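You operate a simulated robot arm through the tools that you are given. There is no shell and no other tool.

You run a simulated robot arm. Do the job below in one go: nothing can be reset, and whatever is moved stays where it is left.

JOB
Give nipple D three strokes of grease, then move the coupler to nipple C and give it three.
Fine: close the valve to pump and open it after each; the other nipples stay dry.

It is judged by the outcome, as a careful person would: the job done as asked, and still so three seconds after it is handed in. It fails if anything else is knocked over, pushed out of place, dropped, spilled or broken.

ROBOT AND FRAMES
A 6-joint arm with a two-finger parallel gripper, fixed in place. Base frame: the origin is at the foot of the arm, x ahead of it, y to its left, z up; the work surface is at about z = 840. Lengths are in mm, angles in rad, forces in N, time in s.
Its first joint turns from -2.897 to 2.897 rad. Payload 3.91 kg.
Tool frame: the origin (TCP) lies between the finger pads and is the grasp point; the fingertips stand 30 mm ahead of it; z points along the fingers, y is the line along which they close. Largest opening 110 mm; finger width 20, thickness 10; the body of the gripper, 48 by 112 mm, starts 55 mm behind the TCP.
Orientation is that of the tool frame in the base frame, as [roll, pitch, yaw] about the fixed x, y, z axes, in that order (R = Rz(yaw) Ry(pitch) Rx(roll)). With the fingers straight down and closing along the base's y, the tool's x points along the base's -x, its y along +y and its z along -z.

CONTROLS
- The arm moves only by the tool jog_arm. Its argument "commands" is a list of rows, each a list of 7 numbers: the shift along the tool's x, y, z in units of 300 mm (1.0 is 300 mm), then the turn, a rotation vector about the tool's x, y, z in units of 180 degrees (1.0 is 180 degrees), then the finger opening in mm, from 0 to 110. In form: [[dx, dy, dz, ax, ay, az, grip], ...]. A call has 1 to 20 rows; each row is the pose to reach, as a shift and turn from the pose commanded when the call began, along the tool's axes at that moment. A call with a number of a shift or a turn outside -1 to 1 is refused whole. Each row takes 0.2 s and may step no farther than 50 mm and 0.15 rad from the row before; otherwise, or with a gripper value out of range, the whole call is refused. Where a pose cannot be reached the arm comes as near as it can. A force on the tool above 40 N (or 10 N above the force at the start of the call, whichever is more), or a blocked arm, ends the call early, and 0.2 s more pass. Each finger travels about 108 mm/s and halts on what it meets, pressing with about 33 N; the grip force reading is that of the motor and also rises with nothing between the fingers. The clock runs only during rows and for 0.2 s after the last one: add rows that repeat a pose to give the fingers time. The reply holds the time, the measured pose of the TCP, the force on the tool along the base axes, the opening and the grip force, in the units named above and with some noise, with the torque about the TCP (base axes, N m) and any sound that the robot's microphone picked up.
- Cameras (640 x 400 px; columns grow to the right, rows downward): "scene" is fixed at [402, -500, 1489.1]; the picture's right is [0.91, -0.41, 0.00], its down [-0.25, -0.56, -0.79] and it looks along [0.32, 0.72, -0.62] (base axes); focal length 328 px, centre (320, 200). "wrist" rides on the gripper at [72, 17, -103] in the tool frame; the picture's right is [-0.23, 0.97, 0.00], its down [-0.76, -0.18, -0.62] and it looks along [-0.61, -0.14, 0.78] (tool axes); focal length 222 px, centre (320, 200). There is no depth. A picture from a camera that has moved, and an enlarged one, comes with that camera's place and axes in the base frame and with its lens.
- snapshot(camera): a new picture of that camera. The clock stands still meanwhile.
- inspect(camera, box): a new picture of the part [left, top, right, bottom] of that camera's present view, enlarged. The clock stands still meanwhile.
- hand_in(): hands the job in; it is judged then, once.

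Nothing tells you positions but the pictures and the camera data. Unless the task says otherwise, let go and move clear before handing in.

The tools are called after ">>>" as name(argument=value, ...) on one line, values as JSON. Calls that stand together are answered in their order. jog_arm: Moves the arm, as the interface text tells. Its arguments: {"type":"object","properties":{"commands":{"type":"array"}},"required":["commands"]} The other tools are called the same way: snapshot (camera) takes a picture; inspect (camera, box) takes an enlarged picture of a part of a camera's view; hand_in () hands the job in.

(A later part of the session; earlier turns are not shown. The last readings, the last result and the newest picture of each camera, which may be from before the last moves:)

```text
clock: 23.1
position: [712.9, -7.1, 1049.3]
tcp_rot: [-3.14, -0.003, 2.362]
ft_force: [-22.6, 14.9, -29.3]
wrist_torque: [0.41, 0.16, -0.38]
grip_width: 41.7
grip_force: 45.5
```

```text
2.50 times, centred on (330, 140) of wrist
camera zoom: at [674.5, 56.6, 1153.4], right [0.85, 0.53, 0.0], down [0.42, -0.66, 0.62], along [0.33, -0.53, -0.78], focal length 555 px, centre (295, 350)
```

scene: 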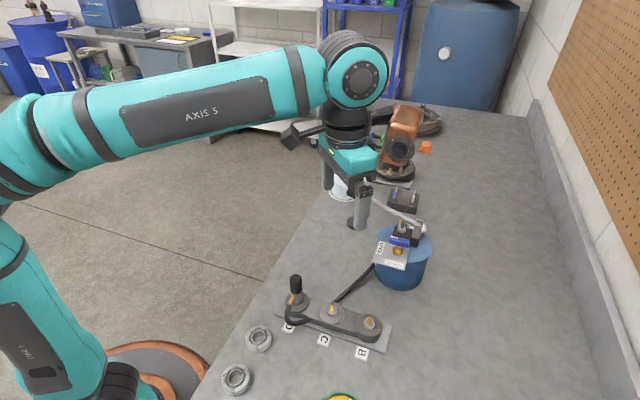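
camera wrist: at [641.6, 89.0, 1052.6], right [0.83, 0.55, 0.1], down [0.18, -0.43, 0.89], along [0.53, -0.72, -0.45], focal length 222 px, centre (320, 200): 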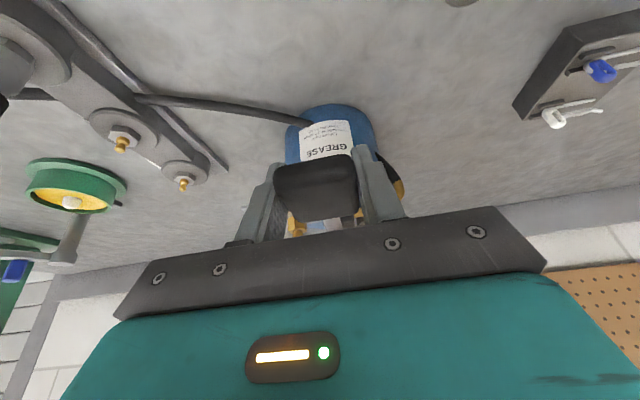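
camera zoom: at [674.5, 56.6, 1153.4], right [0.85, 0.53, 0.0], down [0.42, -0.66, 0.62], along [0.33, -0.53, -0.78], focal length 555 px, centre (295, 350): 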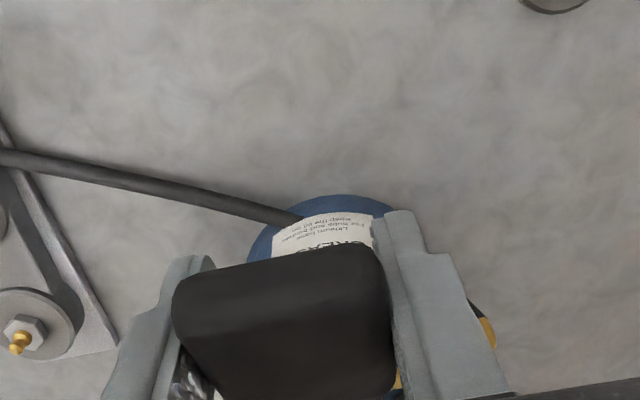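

The lever is back at its top stop. I'll check the gauge and the coupler before the next stroke.

>>> inspect(camera="scene", box=[400, 215, 440, 250])

>>> inspect(camera="scene", box=[265, 260, 390, 360])

```text
11.43 times, centred on (420, 232) of scene
camera zoom: at [402.0, -500.0, 1489.1], right [0.91, -0.41, 0.0], down [-0.25, -0.56, -0.79], along [0.32, 0.72, -0.62], focal length 3744 px, centre (-823, -171)
```

zoom: 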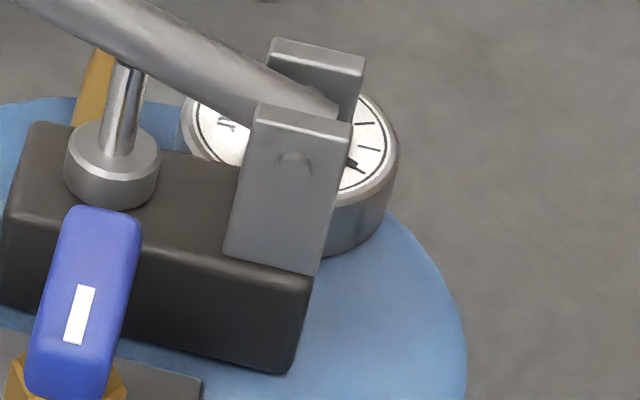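

```text
4.00 times, centred on (328, 310) of scene
camera zoom: at [402.0, -500.0, 1489.1], right [0.91, -0.41, 0.0], down [-0.25, -0.56, -0.79], along [0.32, 0.72, -0.62], focal length 1310 px, centre (290, -240)
```

zoom: 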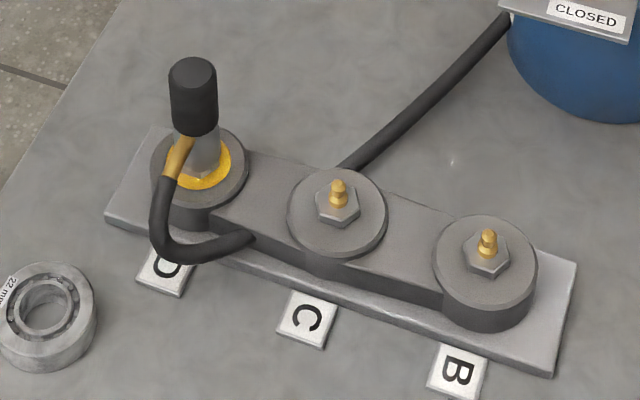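

A yellow grease ring has appeared round nipple D and the gauge needle has moved, so stroke one counted. Now stroke two, down.

>>> jog_arm(commands=[[0.013, 0, 0.0421, 0, -0.0278, 0, 36], [0.0223, 0, 0.0851, 0, -0.0556, 0, 36], [0.0278, 0, 0.1288, 0, -0.0833, 0, 36], [0.0295, 0, 0.1728, 0, -0.1111, 0, 36], [0.0273, 0, 0.2168, 0, -0.1389, 0, 36], [0.0213, 0, 0.2604, 0, -0.1667, 0, 36], [0.0159, 0, 0.2863, 0, -0.1833, 0, 36]])

>>> inspect(camera="scene", box=[340, 170, 450, 260])

```text
clock: 24.7
position: [711.3, -3.0, 967.3]
tcp_rot: [3.135, 0.581, 2.356]
ft_force: [25.2, -6.3, 25.0]
wrist_torque: [0.9, 0.8, -0.41]
grip_width: 42.0
grip_force: 44.8
```

```text
4.44 times, centred on (395, 215) of scene
camera zoom: at [402.0, -500.0, 1489.1], right [0.91, -0.41, 0.0], down [-0.25, -0.56, -0.79], along [0.32, 0.72, -0.62], focal length 1456 px, centre (-13, 133)
```

zoom: 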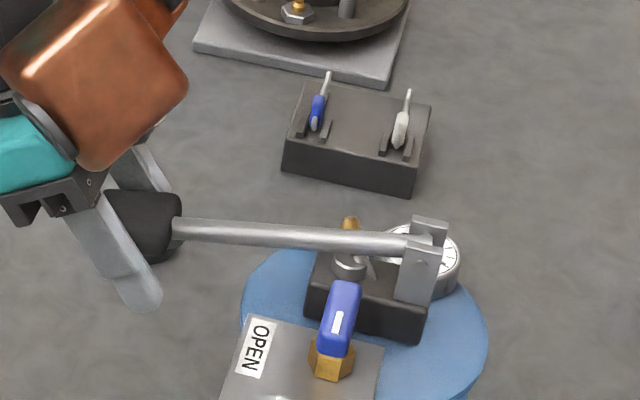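

>>> jog_arm(commands=[[-0.0166, 0, -0.0408, 0, 0.0278, 0, 36], [-0.0368, 0, -0.08, 0, 0.0556, 0, 36], [-0.0602, 0, -0.1172, 0, 0.0833, 0, 36], [-0.0868, 0, -0.1523, 0, 0.1111, 0, 36], [-0.1164, 0, -0.185, 0, 0.1389, 0, 36], [-0.1487, 0, -0.2149, 0, 0.1667, 0, 36], [-0.1658, 0, -0.2288, 0, 0.1806, 0, 36], [-0.1658, 0, -0.2288, 0, 0.1806, 0, 36]])

>>> inspect(camera="scene", box=[340, 170, 450, 260])

>>> inspect(camera="scene", box=[265, 260, 390, 360])

```text
clock: 26.5
position: [712.6, -5.5, 1050.4]
tcp_rot: [3.14, 0.009, 2.358]
ft_force: [-26.8, 8.5, -22.4]
wrist_torque: [-0.02, -0.11, -0.18]
grip_width: 41.8
grip_force: 44.8
```

```text
4.44 times, centred on (395, 215) of scene
camera zoom: at [402.0, -500.0, 1489.1], right [0.91, -0.41, 0.0], down [-0.25, -0.56, -0.79], along [0.32, 0.72, -0.62], focal length 1456 px, centre (-13, 133)
```

zoom: 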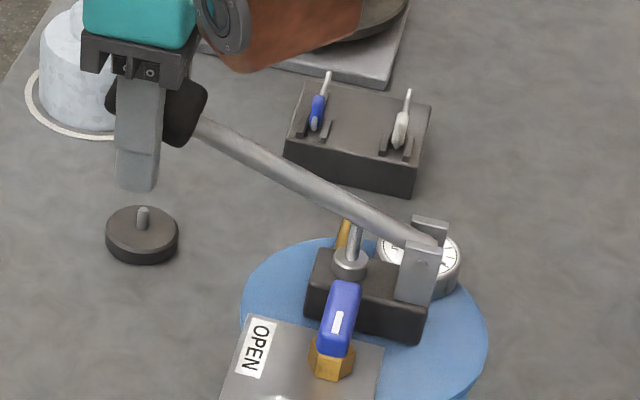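

```text
4.00 times, centred on (328, 310) of scene
camera zoom: at [402.0, -500.0, 1489.1], right [0.91, -0.41, 0.0], down [-0.25, -0.56, -0.79], along [0.32, 0.72, -0.62], focal length 1310 px, centre (290, -240)
```

zoom: 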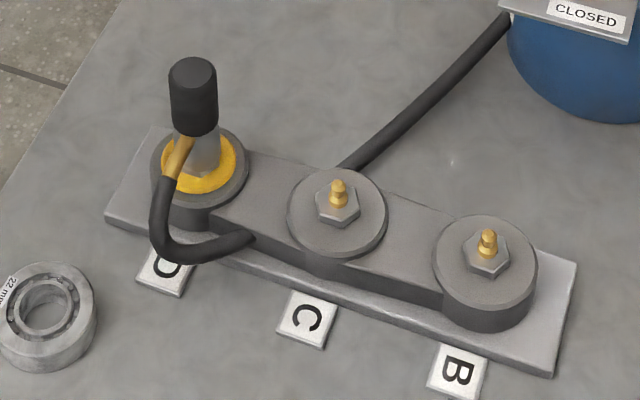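

The grease ring on D grew, so stroke two counted. Stroke three, down.

>>> jog_arm(commands=[[0.013, 0, 0.0421, 0, -0.0278, 0, 36], [0.0223, 0, 0.0851, 0, -0.0556, 0, 36], [0.0278, 0, 0.1288, 0, -0.0833, 0, 36], [0.0295, 0, 0.1728, 0, -0.1111, 0, 36], [0.0273, 0, 0.2168, 0, -0.1389, 0, 36], [0.0213, 0, 0.2604, 0, -0.1667, 0, 36], [0.0164, 0, 0.282, 0, -0.1806, 0, 36]])

>>> inspect(camera="scene", box=[340, 170, 450, 260])

```text
clock: 28.1
position: [710.5, -3.5, 967.6]
tcp_rot: [3.137, 0.578, 2.356]
ft_force: [-3.8, -2.9, 19.3]
wrist_torque: [1.21, 0.93, -0.12]
grip_width: 41.8
grip_force: 44.7
```

```text
4.44 times, centred on (395, 215) of scene
camera zoom: at [402.0, -500.0, 1489.1], right [0.91, -0.41, 0.0], down [-0.25, -0.56, -0.79], along [0.32, 0.72, -0.62], focal length 1456 px, centre (-13, 133)
```

zoom: 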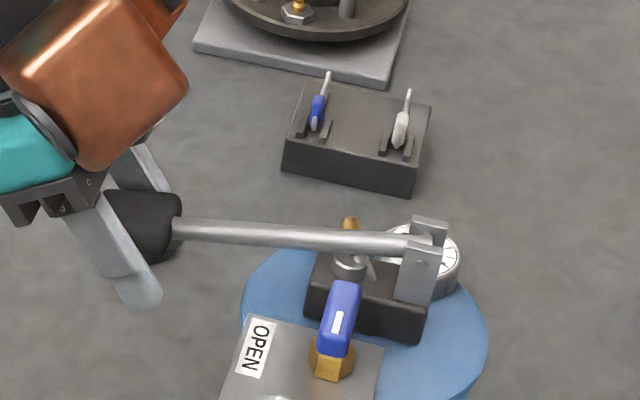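

Bottom of stroke three reached (same place as before). Raising the lever again.

>>> jog_arm(commands=[[-0.0166, 0, -0.0408, 0, 0.0278, 0, 36], [-0.0368, 0, -0.08, 0, 0.0556, 0, 36], [-0.0602, 0, -0.1172, 0, 0.0833, 0, 36], [-0.0868, 0, -0.1523, 0, 0.1111, 0, 36], [-0.1164, 0, -0.185, 0, 0.1389, 0, 36], [-0.1487, 0, -0.2149, 0, 0.1667, 0, 36], [-0.1636, 0, -0.2272, 0, 0.1789, 0, 36], [-0.1636, 0, -0.2272, 0, 0.1789, 0, 36]])

>>> inspect(camera="scene", box=[340, 170, 450, 260])

>>> inspect(camera="scene", box=[265, 260, 390, 360])

```text
clock: 29.9
position: [713.7, -5.3, 1050.6]
tcp_rot: [-3.141, 0.016, 2.36]
ft_force: [-15.5, 14.6, -17.2]
wrist_torque: [-0.37, -0.21, -0.01]
grip_width: 41.9
grip_force: 44.6
```

```text
4.44 times, centred on (395, 215) of scene
camera zoom: at [402.0, -500.0, 1489.1], right [0.91, -0.41, 0.0], down [-0.25, -0.56, -0.79], along [0.32, 0.72, -0.62], focal length 1456 px, centre (-13, 133)
```

zoom: 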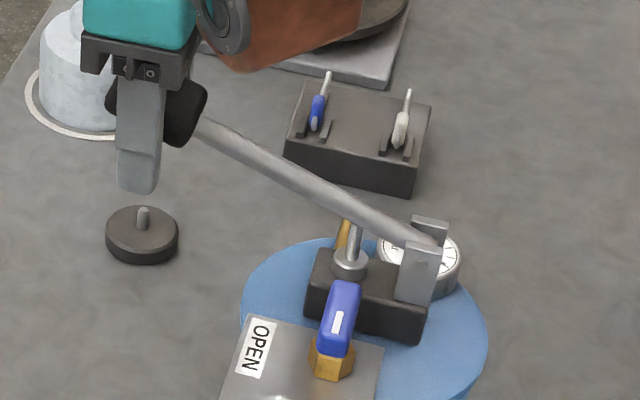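

```text
4.00 times, centred on (328, 310) of scene
camera zoom: at [402.0, -500.0, 1489.1], right [0.91, -0.41, 0.0], down [-0.25, -0.56, -0.79], along [0.32, 0.72, -0.62], focal length 1310 px, centre (290, -240)
```

zoom: 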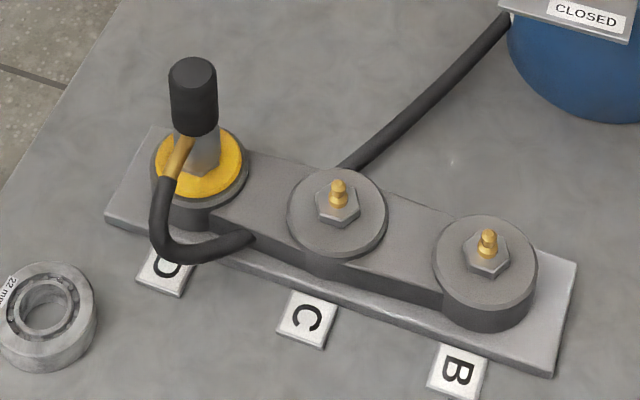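

All three strokes on D delivered (the ring now fills the seat). I'll release the knob, leave the lever up, and lift clear.

>>> jog_arm(commands=[[0.003, 0, 0.003, 0, 0.0022, 0, 36], [0.003, 0, 0.003, 0, 0.0044, 0, 44], [0.003, 0, 0.003, 0, 0.0044, 0, 60], [0.003, 0, 0.003, 0, 0.0044, 0, 70], [0.003, 0, -0.08, 0, 0.0044, 0, 70], [0.003, 0, -0.2, 0, 0.0044, 0, 70], [0.003, 0, -0.3, 0, 0.0044, 0, 70], [0.003, 0, -0.3, 0, 0.0044, 0, 70]])

>>> inspect(camera="scene", box=[320, 150, 450, 280])

>>> snapshot(camera="wrist")

```text
clock: 31.7
position: [712.7, -5.4, 1141.1]
tcp_rot: [3.14, 0.001, 2.358]
ft_force: [0.1, -0.4, 0.0]
wrist_torque: [0.0, 0.0, -0.02]
grip_width: 70.1
grip_force: 0.0
```

```text
3.08 times, centred on (385, 215) of scene
camera zoom: at [402.0, -500.0, 1489.1], right [0.91, -0.41, 0.0], down [-0.25, -0.56, -0.79], along [0.32, 0.72, -0.62], focal length 1008 px, centre (120, 154)
```

zoom: 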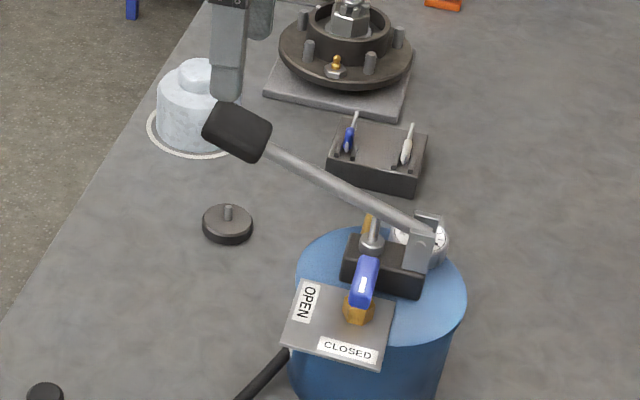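

```text
taken
camera wrist: at [673.1, 57.5, 1244.5], right [0.85, 0.53, 0.0], down [0.41, -0.66, 0.62], along [0.33, -0.53, -0.78], focal length 222 px, centre (320, 200)
```

wrist: 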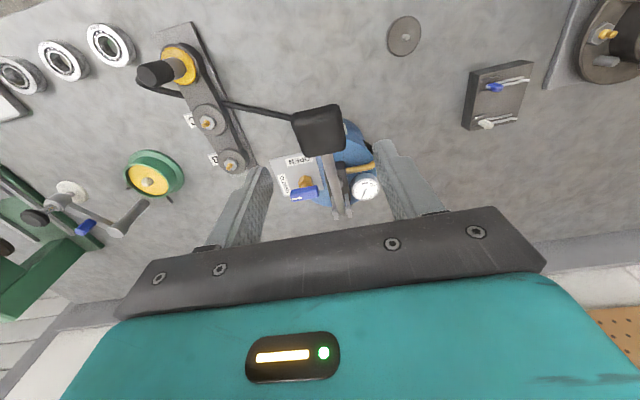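

Lever stayed up. Now back above the valve with the fingers turned across the closed handle.

>>> jog_arm(commands=[[-0.0304, -0.0138, 0, 0, 0, -0.0416, 70], [-0.0608, -0.0276, 0, 0, 0, -0.0832, 60], [-0.0913, -0.0413, 0, 0, 0, -0.1249, 50], [-0.1217, -0.0551, 0, 0, 0, -0.1665, 40], [-0.1521, -0.0689, 0, 0, 0, -0.2081, 26], [-0.1825, -0.0827, 0, 0, 0, -0.2497, 26], [-0.2129, -0.0964, 0, 0, 0, -0.2913, 26], [-0.2433, -0.1102, 0, 0, 0, -0.3329, 26], [-0.2738, -0.124, 0, 0, 0, -0.3746, 26], [-0.3042, -0.1378, 0, 0, 0, -0.4162, 26], [-0.3346, -0.1515, 0, 0, 0, -0.4578, 26], [-0.365, -0.1653, 0, 0, 0, -0.4994, 26], [-0.365, -0.1653, 0, 0, 0, -0.4994, 26]])

>>> inspect(camera="wrist", box=[240, 60, 400, 180])

```text
clock: 34.5
position: [754.1, -117.7, 1139.2]
tcp_rot: [-3.139, 0.002, -2.355]
ft_force: [0.2, -0.2, 1.1]
wrist_torque: [-0.01, -0.01, -0.03]
grip_width: 25.7
grip_force: 0.2
```

```text
3.33 times, centred on (320, 120) of wrist
camera zoom: at [691.0, -157.2, 1243.6], right [-0.53, 0.85, 0.0], down [0.66, 0.41, 0.62], along [0.53, 0.33, -0.78], focal length 740 px, centre (320, 467)
```

zoom: 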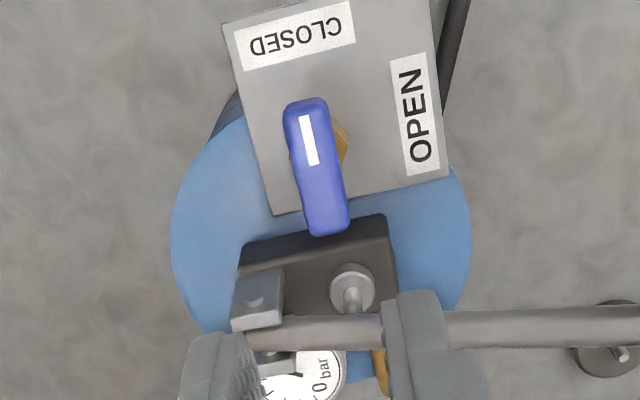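

Handle is centred under the fingers. Descending to it and gripping.

>>> jog_arm(commands=[[0, 0, 0.12, 0, 0, 0, 26], [0, 0, 0.24, 0, 0, 0, 26], [0, 0, 0.34, 0, 0, 0, 26], [0, 0, 0.4, 0, 0, 0, 26], [0, 0, 0.4417, 0, 0, 0, 26], [0, 0, 0.4417, 0, 0, 0, 26], [0, 0, 0.4417, 0, 0, 0, 16], [0, 0, 0.4417, 0, 0, 0, 8], [0, 0, 0.4417, 0, 0, 0, 8]])

>>> inspect(camera="scene", box=[375, 205, 430, 260])

```text
clock: 36.5
position: [754.3, -120.0, 1006.6]
tcp_rot: [-3.14, 0.002, -2.357]
ft_force: [18.3, -12.2, 3.2]
wrist_torque: [0.43, -0.86, -0.05]
grip_width: 15.1
grip_force: 44.8
```

```text
7.27 times, centred on (402, 232) of scene
camera zoom: at [402.0, -500.0, 1489.1], right [0.91, -0.41, 0.0], down [-0.25, -0.56, -0.79], along [0.32, 0.72, -0.62], focal length 2382 px, centre (-280, -36)
```

zoom: 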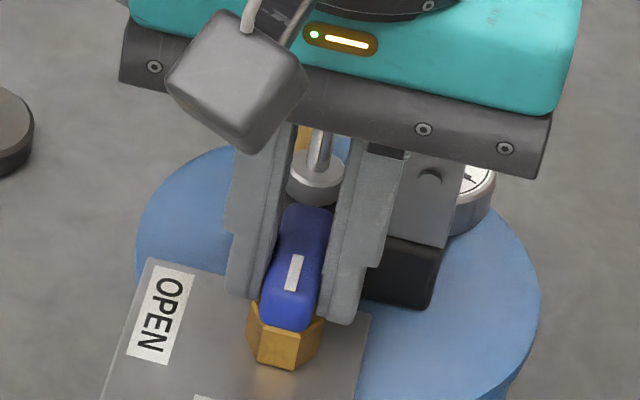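

Gripped. I'll centre on the pivot and turn clockwise back toward OPEN, in two parts.

>>> jog_arm(commands=[[-0.0014, -0.0042, 0, 0, 0, 0, 8], [-0.0014, -0.0042, 0, 0, 0, 0.0417, 8], [-0.0014, -0.0042, 0, 0, 0, 0.0833, 8], [-0.0014, -0.0042, 0, 0, 0, 0.125, 8], [-0.0014, -0.0042, 0, 0, 0, 0.1667, 8], [-0.0014, -0.0042, 0, 0, 0, 0.2083, 8], [-0.0014, -0.0042, 0, 0, 0, 0.25, 8]])

>>> inspect(camera="scene", box=[375, 205, 430, 260])

```text
clock: 38.1
position: [754.8, -117.7, 1006.5]
tcp_rot: [3.141, 0.0, 3.141]
ft_force: [-25.9, 1.4, -15.9]
wrist_torque: [0.05, 0.64, -0.01]
grip_width: 15.0
grip_force: 45.3
```

```text
7.27 times, centred on (402, 232) of scene
camera zoom: at [402.0, -500.0, 1489.1], right [0.91, -0.41, 0.0], down [-0.25, -0.56, -0.79], along [0.32, 0.72, -0.62], focal length 2382 px, centre (-280, -36)
```

zoom: 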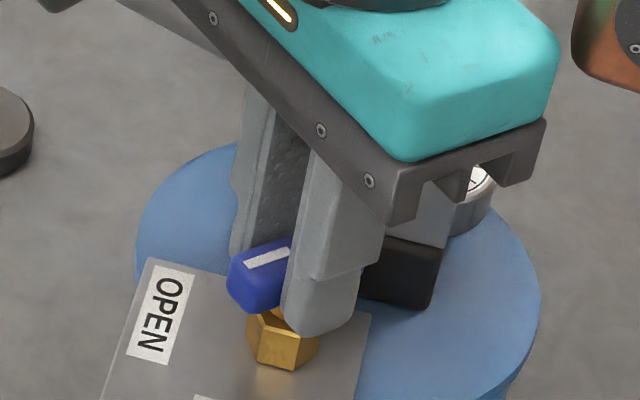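

>>> jog_arm(commands=[[0.0033, 0, 0.0015, 0, 0, 0.0417, 8], [0.0033, 0, 0.0015, 0, 0, 0.0833, 8], [0.0033, 0, 0.0015, 0, 0, 0.125, 8], [0.0033, 0, 0.0015, 0, 0, 0.1667, 8], [0.0033, 0, 0.0015, 0, 0, 0.2083, 8], [0.0033, 0, 0.0015, 0, 0, 0.25, 8], [0.0033, 0, 0.0015, 0, 0, 0.265, 8], [0.0033, 0, 0.0015, 0, 0, 0.265, 8]])

>>> inspect(camera="scene", box=[375, 205, 430, 260])

>>> inspect(camera="wrist", box=[240, 60, 400, 220])

```text
clock: 39.9
position: [755.5, -115.9, 1006.5]
tcp_rot: [3.139, 0.005, 2.309]
ft_force: [17.9, 15.3, 5.4]
wrist_torque: [0.21, -0.23, 0.08]
grip_width: 14.6
grip_force: 45.6
```

```text
7.27 times, centred on (402, 232) of scene
camera zoom: at [402.0, -500.0, 1489.1], right [0.91, -0.41, 0.0], down [-0.25, -0.56, -0.79], along [0.32, 0.72, -0.62], focal length 2382 px, centre (-280, -36)
```

zoom: 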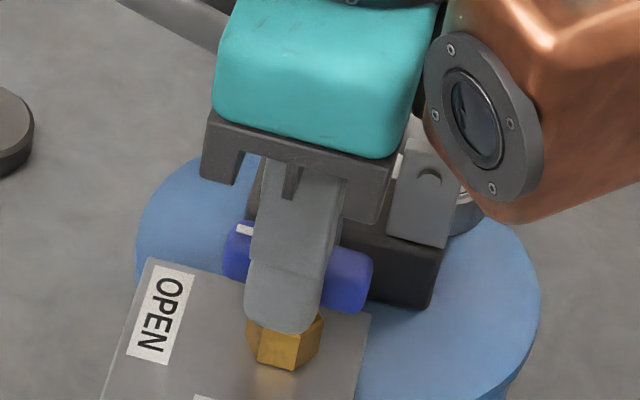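

```text
2.50 times, centred on (320, 140) of wrist
camera zoom: at [719.2, -51.5, 1110.8], right [0.87, 0.49, 0.0], down [0.38, -0.68, 0.62], along [0.31, -0.54, -0.78], focal length 555 px, centre (320, 350)
```

zoom: 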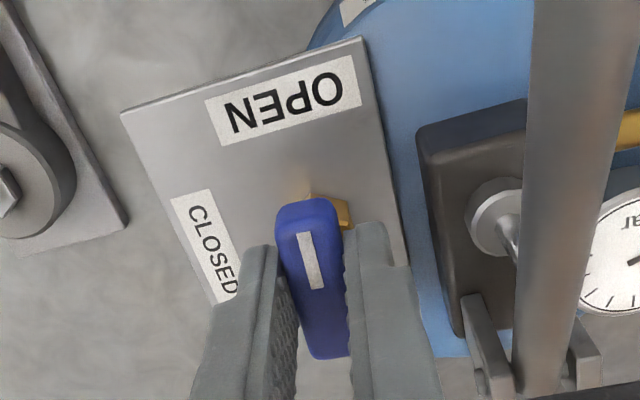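

>>> jog_arm(commands=[[0, -0.002, 0, 0, 0, 0.01, 8], [0, -0.002, 0, 0, 0, 0.018, 8], [0, -0.002, 0, 0, 0, 0.018, 8]])

>>> inspect(camera="wrist", box=[240, 60, 400, 220])

```text
clock: 40.6
position: [755.1, -116.2, 1007.4]
tcp_rot: [3.138, 0.003, 2.256]
ft_force: [15.5, 15.0, 3.5]
wrist_torque: [0.2, 0.53, 0.94]
grip_width: 15.6
grip_force: 45.0
stopped in row 3: the force on the tool passed its limit at 41 N (the readings are from after the stop); the commanded pose is now the measured one
```

```text
2.50 times, centred on (320, 140) of wrist
camera zoom: at [722.4, -49.6, 1110.7], right [0.9, 0.44, 0.0], down [0.34, -0.7, 0.62], along [0.28, -0.56, -0.78], focal length 555 px, centre (320, 350)
```

zoom: 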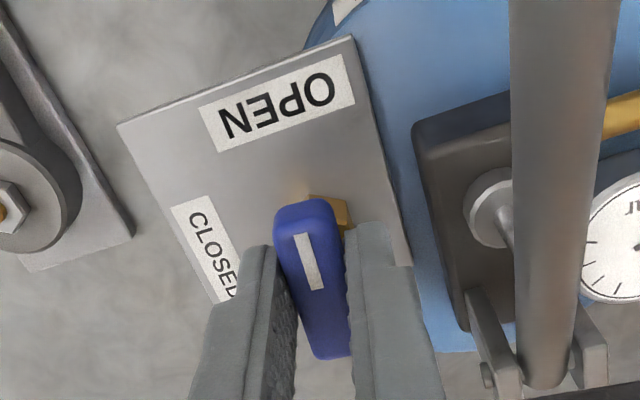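

The stop is felt on the OPEN side, so the valve is open. Releasing and lifting.

>>> jog_arm(commands=[[0, 0, 0, 0, 0, -0.02, 18], [0, 0, 0, 0, 0, -0.02, 25], [0, 0, 0, 0, 0, -0.02, 25], [0, 0, -0.1, 0, 0, -0.02, 25], [0, 0, -0.24, 0, 0, -0.02, 25], [0, 0, -0.38, 0, 0, -0.02, 25], [0, 0, -0.45, 0, 0, -0.02, 25], [0, 0, -0.45, 0, 0, -0.02, 25]])

>>> inspect(camera="wrist", box=[240, 20, 440, 200])

>>> inspect(camera="scene", box=[340, 170, 450, 280])

```text
clock: 42.4
position: [752.8, -118.0, 1143.0]
tcp_rot: [3.138, 0.004, 2.317]
ft_force: [0.6, -0.3, -0.5]
wrist_torque: [-0.01, -0.02, -0.01]
grip_width: 25.1
grip_force: 0.1
```

```text
2.22 times, centred on (340, 110) of wrist
camera zoom: at [716.1, -53.5, 1245.9], right [0.87, 0.49, 0.0], down [0.38, -0.68, 0.62], along [0.31, -0.54, -0.78], focal length 494 px, centre (276, 400)
```

zoom: 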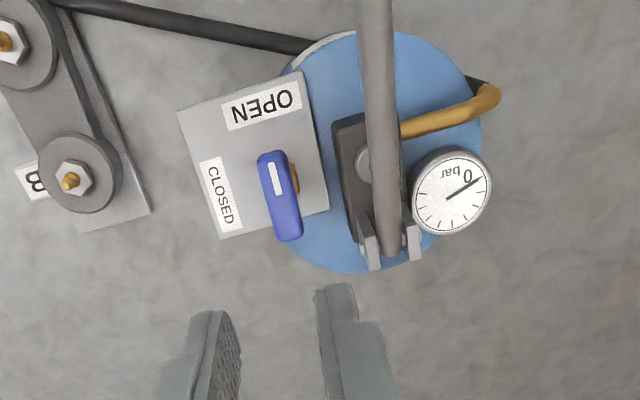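

```text
3.64 times, centred on (395, 225) of scene
camera zoom: at [402.0, -500.0, 1489.1], right [0.91, -0.41, 0.0], down [-0.25, -0.56, -0.79], along [0.32, 0.72, -0.62], focal length 1191 px, centre (47, 109)
```

zoom: 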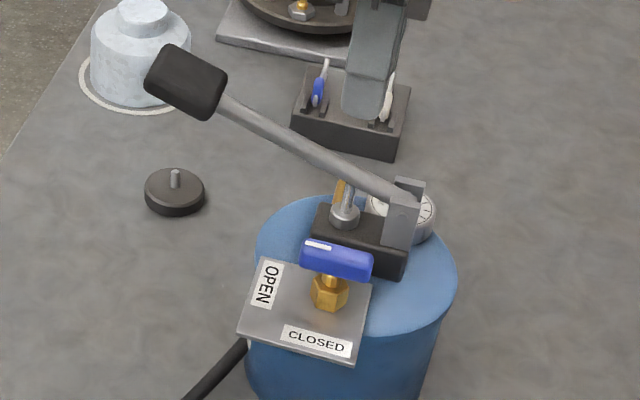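

Gauge is back to zero and the valve shows OPEN. Next I'll go above the coupler on D with the fingers turned along the manifold, clear of the hose elbow.

>>> jog_arm(commands=[[0.047, -0.0401, 0, 0, 0, -0.0427, 40], [0.094, -0.0803, 0, 0, 0, -0.0854, 50], [0.141, -0.1204, 0.01, 0, 0, -0.1281, 60], [0.188, -0.1606, 0.02, 0, 0, -0.1708, 60], [0.235, -0.2007, 0.04, 0, 0, -0.2135, 60], [0.282, -0.2409, 0.06, 0, 0, -0.2563, 60], [0.329, -0.281, 0.08, 0, 0, -0.299, 60], [0.376, -0.3211, 0.1, 0, 0, -0.3417, 60], [0.423, -0.3613, 0.12, 0, 0, -0.3844, 60], [0.47, -0.4014, 0.1433, 0, 0, -0.4271, 60], [0.517, -0.4416, 0.1433, 0, 0, -0.4698, 60], [0.564, -0.4817, 0.1433, 0, 0, -0.5125, 60], [0.564, -0.4817, 0.1433, 0, 0, -0.5125, 60]])

>>> snapshot(camera="wrist")

>>> snapshot(camera="scene")

```text
clock: 45.2
position: [532.8, -91.4, 1098.2]
tcp_rot: [-3.138, 0.004, -2.354]
ft_force: [-0.3, 0.0, 0.4]
wrist_torque: [0.01, -0.03, 0.01]
grip_width: 59.8
grip_force: 0.1
```

```text
taken
camera wrist: at [469.7, -131.0, 1202.5], right [-0.53, 0.85, 0.0], down [0.66, 0.41, 0.63], along [0.53, 0.33, -0.78], focal length 222 px, centre (320, 200)
```

wrist: 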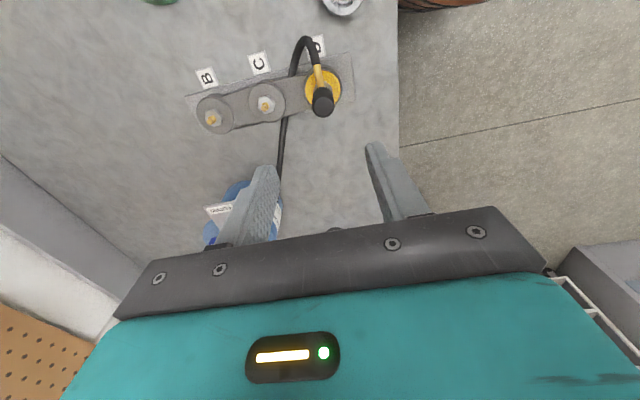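

```text
taken
```

scene: 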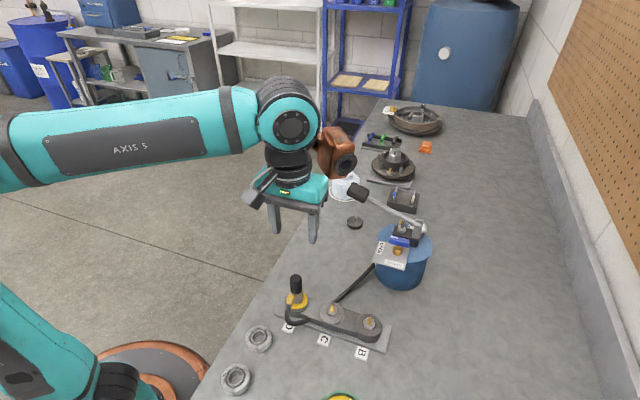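

>>> inspect(camera="wrist", box=[180, 30, 360, 140])

>>> inspect(camera="wrist", box=[285, 50, 355, 130])

>>> inspect(camera="scene", box=[270, 265, 330, 335])

```text
3.56 times, centred on (270, 85) of wrist
camera zoom: at [469.7, -131.0, 1202.5], right [-0.53, 0.85, 0.0], down [0.66, 0.41, 0.63], along [0.53, 0.33, -0.78], focal length 790 px, centre (498, 609)
```

zoom: 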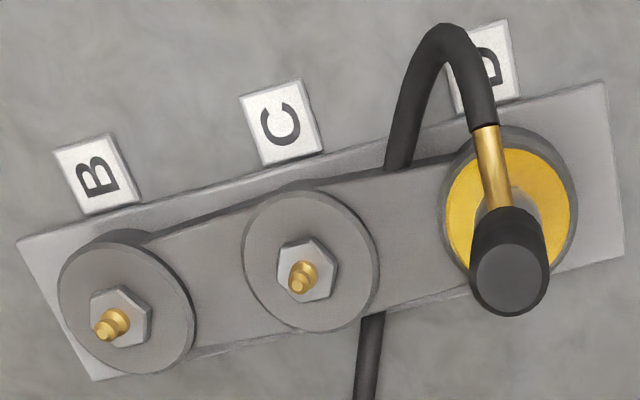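

```text
5.00 times, centred on (320, 90) of wrist
camera zoom: at [469.7, -131.0, 1202.5], right [-0.53, 0.85, 0.0], down [0.66, 0.41, 0.63], along [0.53, 0.33, -0.78], focal length 1111 px, centre (320, 750)
```

zoom: 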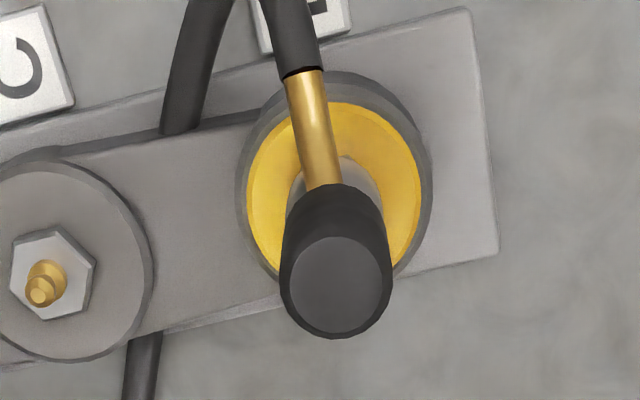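

```text
5.71 times, centred on (300, 300) of scene
camera zoom: at [402.0, -500.0, 1489.1], right [0.91, -0.41, 0.0], down [-0.25, -0.56, -0.79], along [0.32, 0.72, -0.62], focal length 1872 px, centre (434, -371)
```

zoom: 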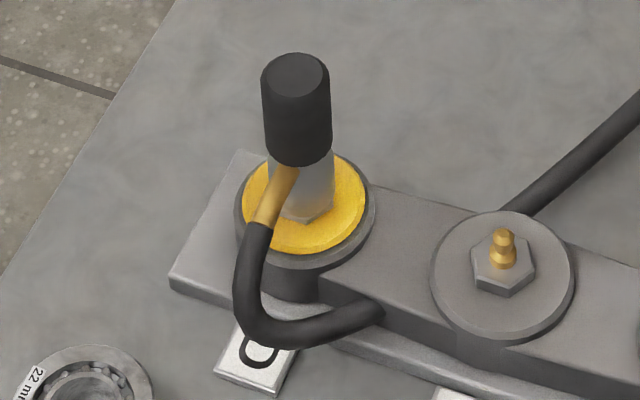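

Coupler handle is about 24 mm in diameter, roughly 4 mm off along the closing line. I'll centre on it and descend to just above.

>>> jog_arm(commands=[[0, 0.0147, 0, 0, 0, 0, 60], [0, 0.0147, 0.12, 0, 0, 0, 60], [0, 0.0147, 0.24, 0, 0, 0, 60], [0, 0.0147, 0.3, 0, 0, 0, 60], [0, 0.0147, 0.3, 0, 0, 0, 60]])

>>> snapshot(camera="wrist")

>>> inspect(camera="scene", box=[230, 210, 350, 340])

```text
clock: 46.4
position: [530.1, -87.2, 1008.5]
tcp_rot: [-3.138, 0.005, -2.357]
ft_force: [1.0, -0.2, 0.2]
wrist_torque: [0.01, 0.0, -0.02]
grip_width: 59.8
grip_force: 0.0
```

```text
taken
camera wrist: at [467.1, -126.7, 1111.4], right [-0.53, 0.85, 0.0], down [0.66, 0.41, 0.63], along [0.53, 0.33, -0.78], focal length 222 px, centre (320, 200)
```

wrist: 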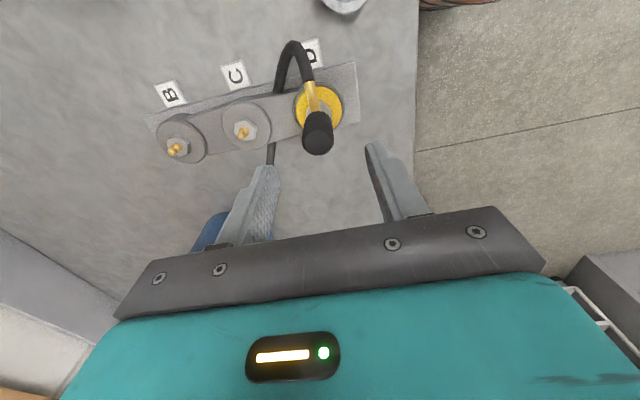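

```text
3.08 times, centred on (290, 275) of scene
camera zoom: at [402.0, -500.0, 1489.1], right [0.91, -0.41, 0.0], down [-0.25, -0.56, -0.79], along [0.32, 0.72, -0.62], focal length 1008 px, centre (412, -31)
```

zoom: 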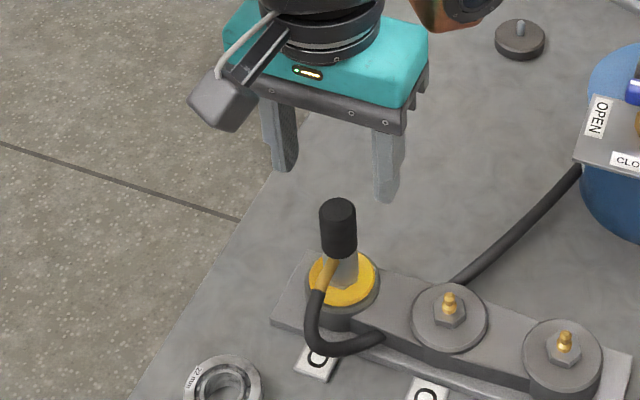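

>>> inspect(camera="wrist", box=[280, 80, 360, 160])

>>> inspect(camera="scene", box=[270, 265, 330, 335])

```text
5.00 times, centred on (320, 120) of wrist
camera zoom: at [467.1, -126.7, 1111.4], right [-0.53, 0.85, 0.0], down [0.66, 0.41, 0.63], along [0.53, 0.33, -0.78], focal length 1111 px, centre (320, 600)
```

zoom: 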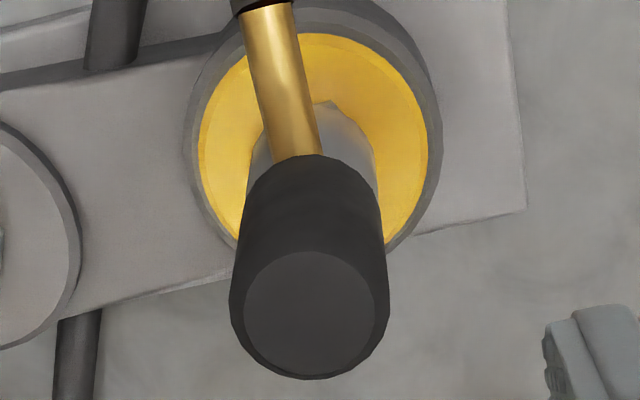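

```text
5.71 times, centred on (300, 300) of scene
camera zoom: at [402.0, -500.0, 1489.1], right [0.91, -0.41, 0.0], down [-0.25, -0.56, -0.79], along [0.32, 0.72, -0.62], focal length 1872 px, centre (434, -371)
```

zoom: 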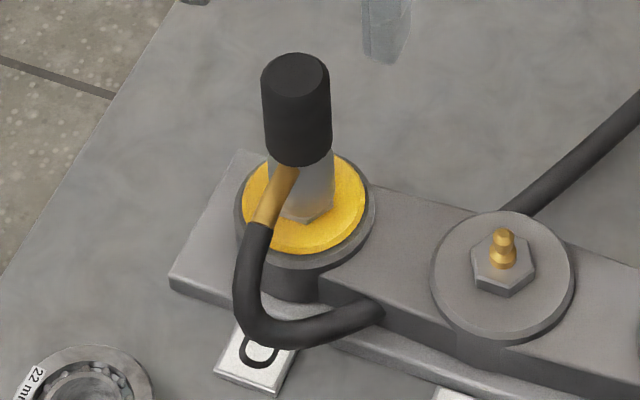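

Coupler top is at z≈945 and centred within a couple of mm. Descending around its black handle.

>>> jog_arm(commands=[[-0.003, -0.004, 0.0, 0, 0, 0, 60], [-0.003, -0.004, 0.1, 0, 0, 0, 60], [-0.003, -0.004, 0.2, 0, 0, 0, 60], [-0.003, -0.004, 0.265, 0, 0, 0, 60], [-0.003, -0.004, 0.265, 0, 0, 0, 60]])

>>> inspect(camera="wrist", box=[220, 60, 420, 230])

>>> inspect(camera="scene", box=[250, 240, 340, 340])

```text
clock: 47.6
position: [532.3, -88.1, 928.2]
tcp_rot: [-3.137, 0.004, -2.356]
ft_force: [0.8, 0.0, -0.4]
wrist_torque: [-0.01, 0.03, -0.02]
grip_width: 59.9
grip_force: 0.1
```

```text
2.35 times, centred on (320, 145) of wrist
camera zoom: at [468.4, -127.8, 1031.4], right [-0.53, 0.85, 0.0], down [0.66, 0.41, 0.63], along [0.53, 0.33, -0.78], focal length 523 px, centre (320, 329)
```

zoom: 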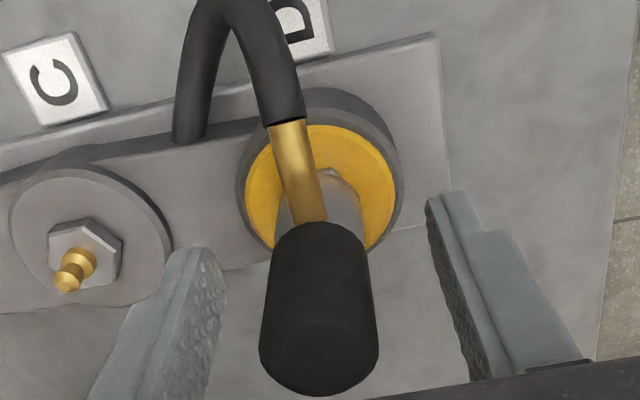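

```text
4.00 times, centred on (295, 290) of scene
camera zoom: at [402.0, -500.0, 1489.1], right [0.91, -0.41, 0.0], down [-0.25, -0.56, -0.79], along [0.32, 0.72, -0.62], focal length 1310 px, centre (420, -160)
```

zoom: 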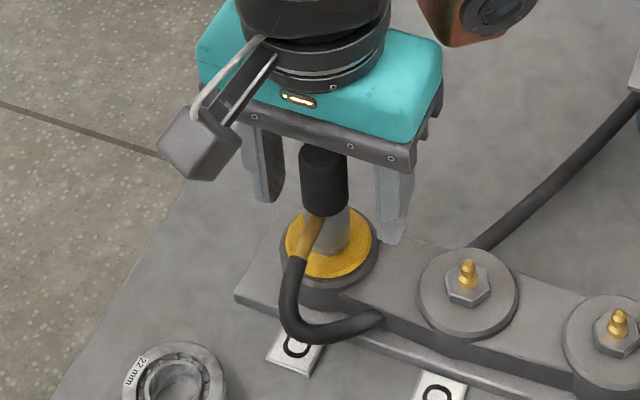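

Centred. Closing on the coupler handle.

>>> jog_arm(commands=[[0, 0, 0, 0, 0, 0, 40], [0, 0, 0, 0, 0, 0, 28], [0, 0, 0, 0, 0, 0, 18], [0, 0, 0, 0, 0, 0, 18]])

>>> inspect(camera="scene", box=[250, 240, 340, 340])

```text
clock: 48.6
position: [531.8, -88.2, 928.3]
tcp_rot: [-3.137, 0.004, -2.355]
ft_force: [0.3, -1.0, 1.1]
wrist_torque: [-0.01, 0.03, 0.02]
grip_width: 27.5
grip_force: 32.9
```

```text
4.00 times, centred on (295, 290) of scene
camera zoom: at [402.0, -500.0, 1489.1], right [0.91, -0.41, 0.0], down [-0.25, -0.56, -0.79], along [0.32, 0.72, -0.62], focal length 1310 px, centre (420, -160)
```

zoom: 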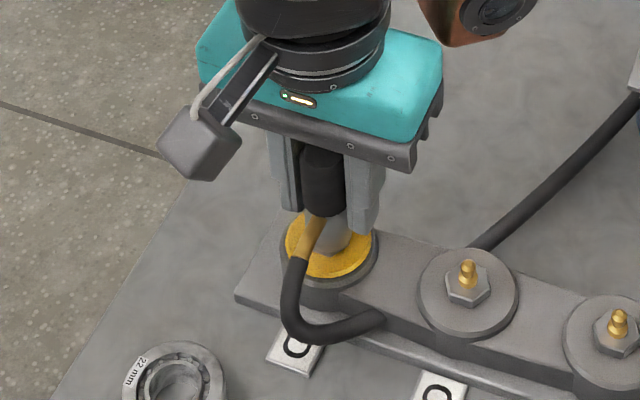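

Solid, centred grip (27.5 mm) with no side load. Now I'll pull the coupler straight up off D.

>>> jog_arm(commands=[[0, 0, -0.01, 0, 0, 0, 18], [0, 0, -0.02, 0, 0, 0, 18], [0, 0, -0.04, 0, 0, 0, 18], [0, 0, -0.08, 0, 0, 0, 18], [0, 0, -0.12, 0, 0, 0, 18], [0, 0, -0.16, 0, 0, 0, 18], [0, 0, -0.16, 0, 0, 0, 18]])

>>> inspect(camera="scene", box=[250, 230, 350, 340])

>>> snapshot(camera="wrist")

```text
clock: 50.2
position: [530.4, -90.0, 977.8]
tcp_rot: [-3.136, 0.003, -2.356]
ft_force: [-0.4, -0.1, -1.3]
wrist_torque: [0.03, -0.03, 0.01]
grip_width: 27.4
grip_force: 33.2
```

```text
3.64 times, centred on (300, 285) of scene
camera zoom: at [402.0, -500.0, 1489.1], right [0.91, -0.41, 0.0], down [-0.25, -0.56, -0.79], along [0.32, 0.72, -0.62], focal length 1191 px, centre (393, -109)
```

zoom: 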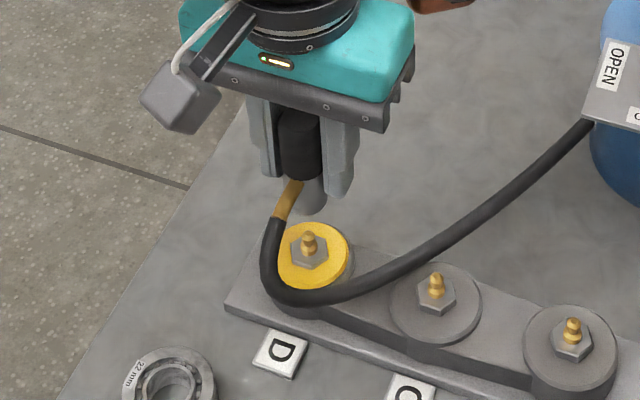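

```text
taken
camera wrist: at [468.0, -129.1, 1080.8], right [-0.53, 0.85, 0.0], down [0.66, 0.41, 0.63], along [0.53, 0.33, -0.78], focal length 222 px, centre (320, 200)
```

wrist: 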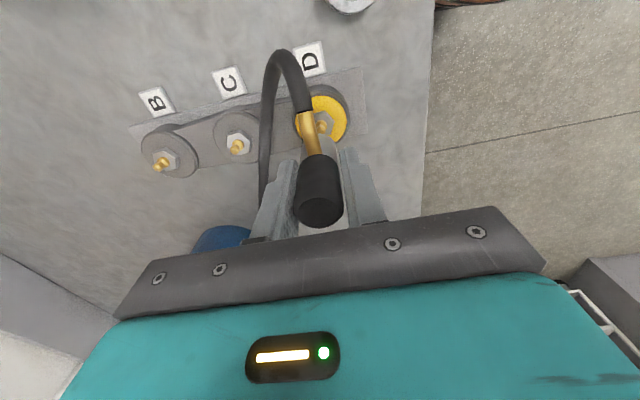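

The coupler came off cleanly and D has its grease ring. I'll measure the nipple positions in this view to get the exact D→C offset.

>>> inspect(camera="wrist", box=[130, 80, 250, 185])

>>> inspect(camera="wrist", box=[210, 80, 360, 185])

>>> inspect(camera="scene", box=[300, 280, 400, 340])

>>> inspect(camera="scene", box=[300, 260, 355, 330])

```text
3.81 times, centred on (190, 132) of wrist
camera zoom: at [468.0, -129.1, 1080.8], right [-0.53, 0.85, 0.0], down [0.66, 0.41, 0.63], along [0.53, 0.33, -0.78], focal length 846 px, centre (815, 457)
```

zoom: 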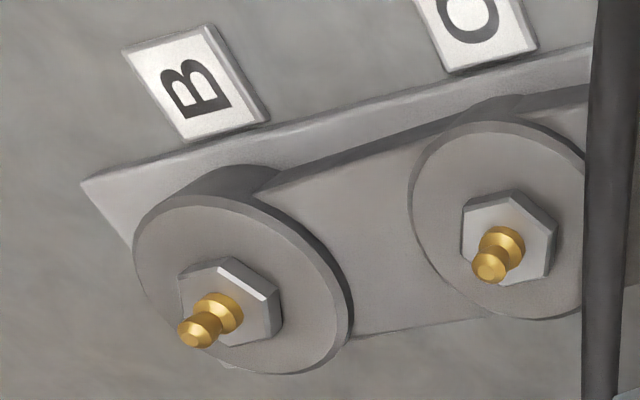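

```text
3.81 times, centred on (285, 132) of wrist
camera zoom: at [468.0, -129.1, 1080.8], right [-0.53, 0.85, 0.0], down [0.66, 0.41, 0.63], along [0.53, 0.33, -0.78], focal length 846 px, centre (453, 457)
```

zoom: 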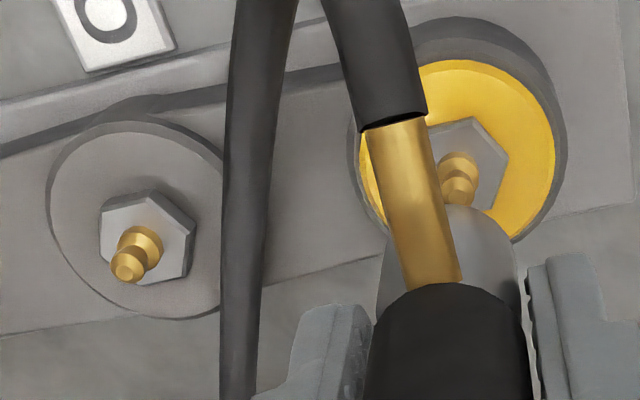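

```text
6.40 times, centred on (350, 310) of scene
camera zoom: at [402.0, -500.0, 1489.1], right [0.91, -0.41, 0.0], down [-0.25, -0.56, -0.79], along [0.32, 0.72, -0.62], focal length 2096 px, centre (128, -504)
```

zoom: 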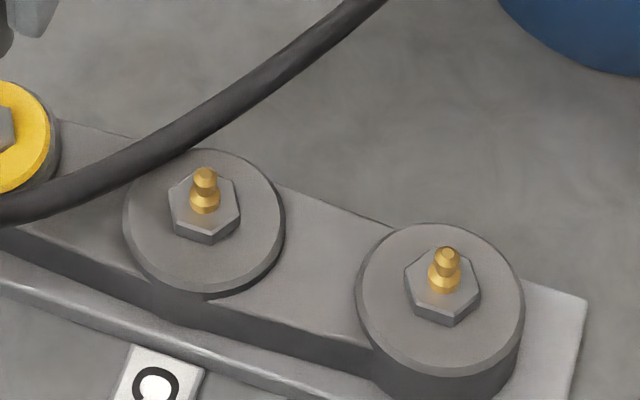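

```text
5.71 times, centred on (328, 295) of scene
camera zoom: at [402.0, -500.0, 1489.1], right [0.91, -0.41, 0.0], down [-0.25, -0.56, -0.79], along [0.32, 0.72, -0.62], focal length 1872 px, centre (277, -343)
```

zoom: 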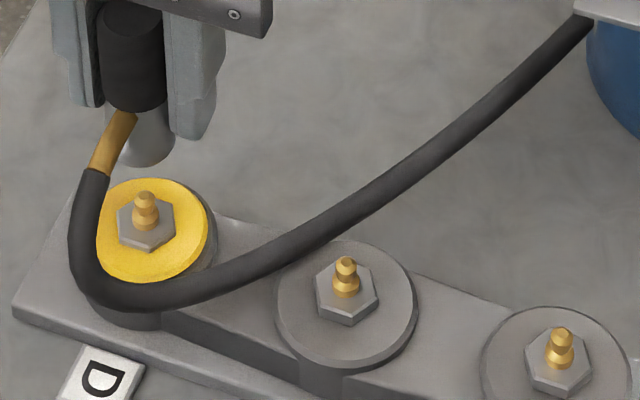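

Spacing is 80 mm along the -45° line. Moving the coupler across to above C.

>>> jog_arm(commands=[[-0.0003, -0.06, 0, 0, 0, 0, 18], [-0.0007, -0.12, 0, 0, 0, 0, 18], [-0.001, -0.18, 0, 0, 0, 0, 18], [-0.0012, -0.23, 0, 0, 0, 0, 18], [-0.0013, -0.2667, 0, 0, 0, 0, 18], [-0.0013, -0.2667, 0, 0, 0, 0, 18]])

>>> inspect(camera="scene", box=[280, 240, 390, 350])

>>> inspect(camera="wrist", box=[220, 60, 420, 230])

```text
clock: 51.6
position: [590.1, -145.0, 978.3]
tcp_rot: [-3.137, 0.003, -2.357]
ft_force: [-0.3, -0.1, -2.3]
wrist_torque: [0.0, 0.0, 0.01]
grip_width: 27.4
grip_force: 32.7
```

```text
3.64 times, centred on (335, 295) of scene
camera zoom: at [402.0, -500.0, 1489.1], right [0.91, -0.41, 0.0], down [-0.25, -0.56, -0.79], along [0.32, 0.72, -0.62], focal length 1191 px, centre (266, -146)
```

zoom: 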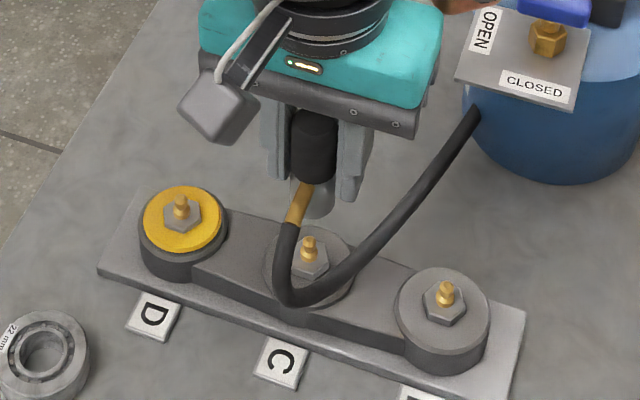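

```text
2.35 times, centred on (320, 145) of wrist
camera zoom: at [525.1, -184.2, 1081.8], right [-0.53, 0.85, 0.0], down [0.66, 0.41, 0.63], along [0.53, 0.33, -0.78], focal length 523 px, centre (320, 329)
```

zoom: 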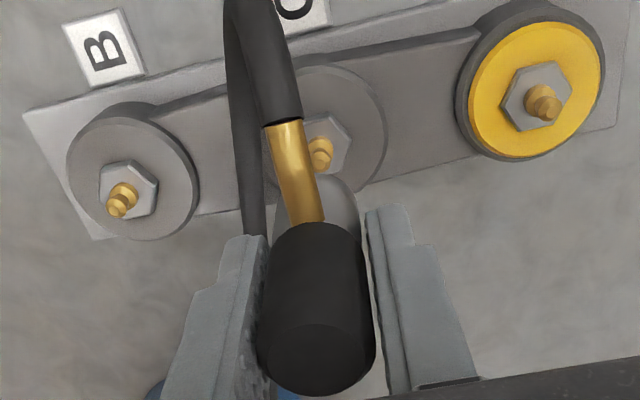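

>>> inspect(camera="scene", box=[310, 265, 360, 325])

>>> inspect(camera="wrist", box=[290, 90, 360, 170])

```text
6.67 times, centred on (335, 295) of scene
camera zoom: at [402.0, -500.0, 1489.1], right [0.91, -0.41, 0.0], down [-0.25, -0.56, -0.79], along [0.32, 0.72, -0.62], focal length 2184 px, centre (220, -433)
```

zoom: 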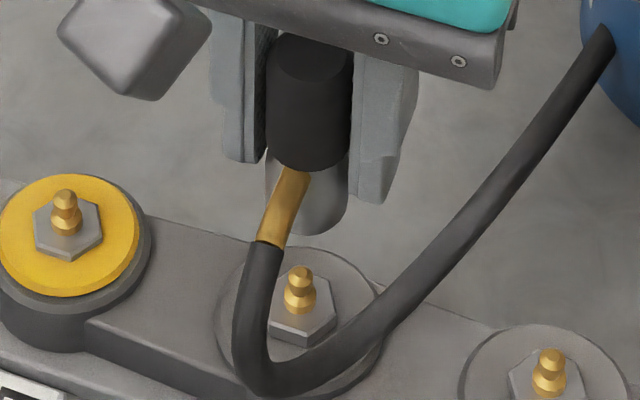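

```text
5.00 times, centred on (325, 130) of wrist
camera zoom: at [525.1, -184.2, 1081.8], right [-0.53, 0.85, 0.0], down [0.66, 0.41, 0.63], along [0.53, 0.33, -0.78], focal length 1111 px, centre (295, 550)
```

zoom: 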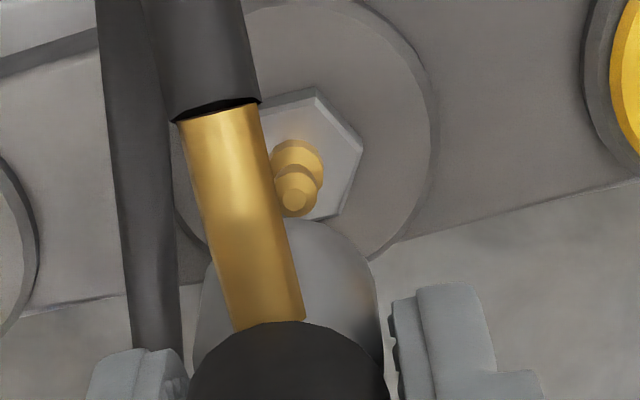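

Offsets agree to within about a millimetre, so I'll lower the coupler onto C gently, watching the force.

>>> jog_arm(commands=[[0, 0, 0.05, 0, 0, 0, 18], [0, 0, 0.09, 0, 0, 0, 18], [0, 0, 0.11, 0, 0, 0, 18], [0, 0, 0.125, 0, 0, 0, 18], [0, 0, 0.135, 0, 0, 0, 18], [0, 0, 0.145, 0, 0, 0, 18]])

>>> inspect(camera="scene", box=[310, 265, 360, 325])

>>> inspect(camera="wrist", box=[260, 60, 380, 170])

```text
clock: 53.0
position: [589.4, -144.0, 932.8]
tcp_rot: [-3.137, 0.003, -2.356]
ft_force: [0.5, -0.1, -2.1]
wrist_torque: [0.02, 0.0, 0.01]
grip_width: 27.1
grip_force: 33.2
```

```text
6.67 times, centred on (335, 295) of scene
camera zoom: at [402.0, -500.0, 1489.1], right [0.91, -0.41, 0.0], down [-0.25, -0.56, -0.79], along [0.32, 0.72, -0.62], focal length 2184 px, centre (220, -433)
```

zoom: 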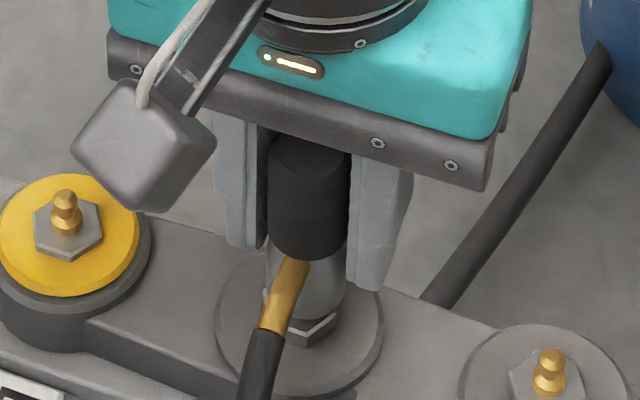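

```text
3.64 times, centred on (320, 115) of wrist
camera zoom: at [526.5, -183.7, 1037.4], right [-0.53, 0.85, 0.0], down [0.66, 0.41, 0.63], along [0.53, 0.33, -0.78], focal length 808 px, centre (320, 509)
```

zoom: 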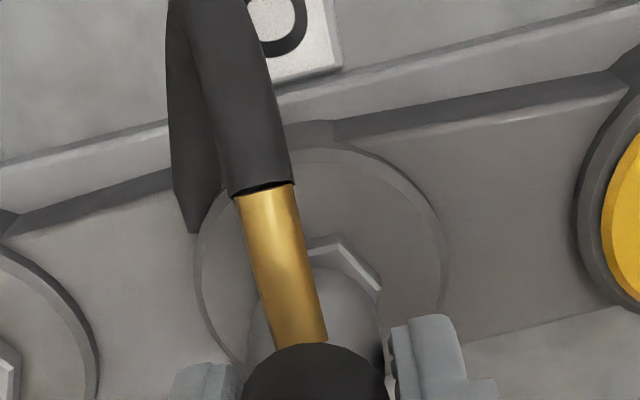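

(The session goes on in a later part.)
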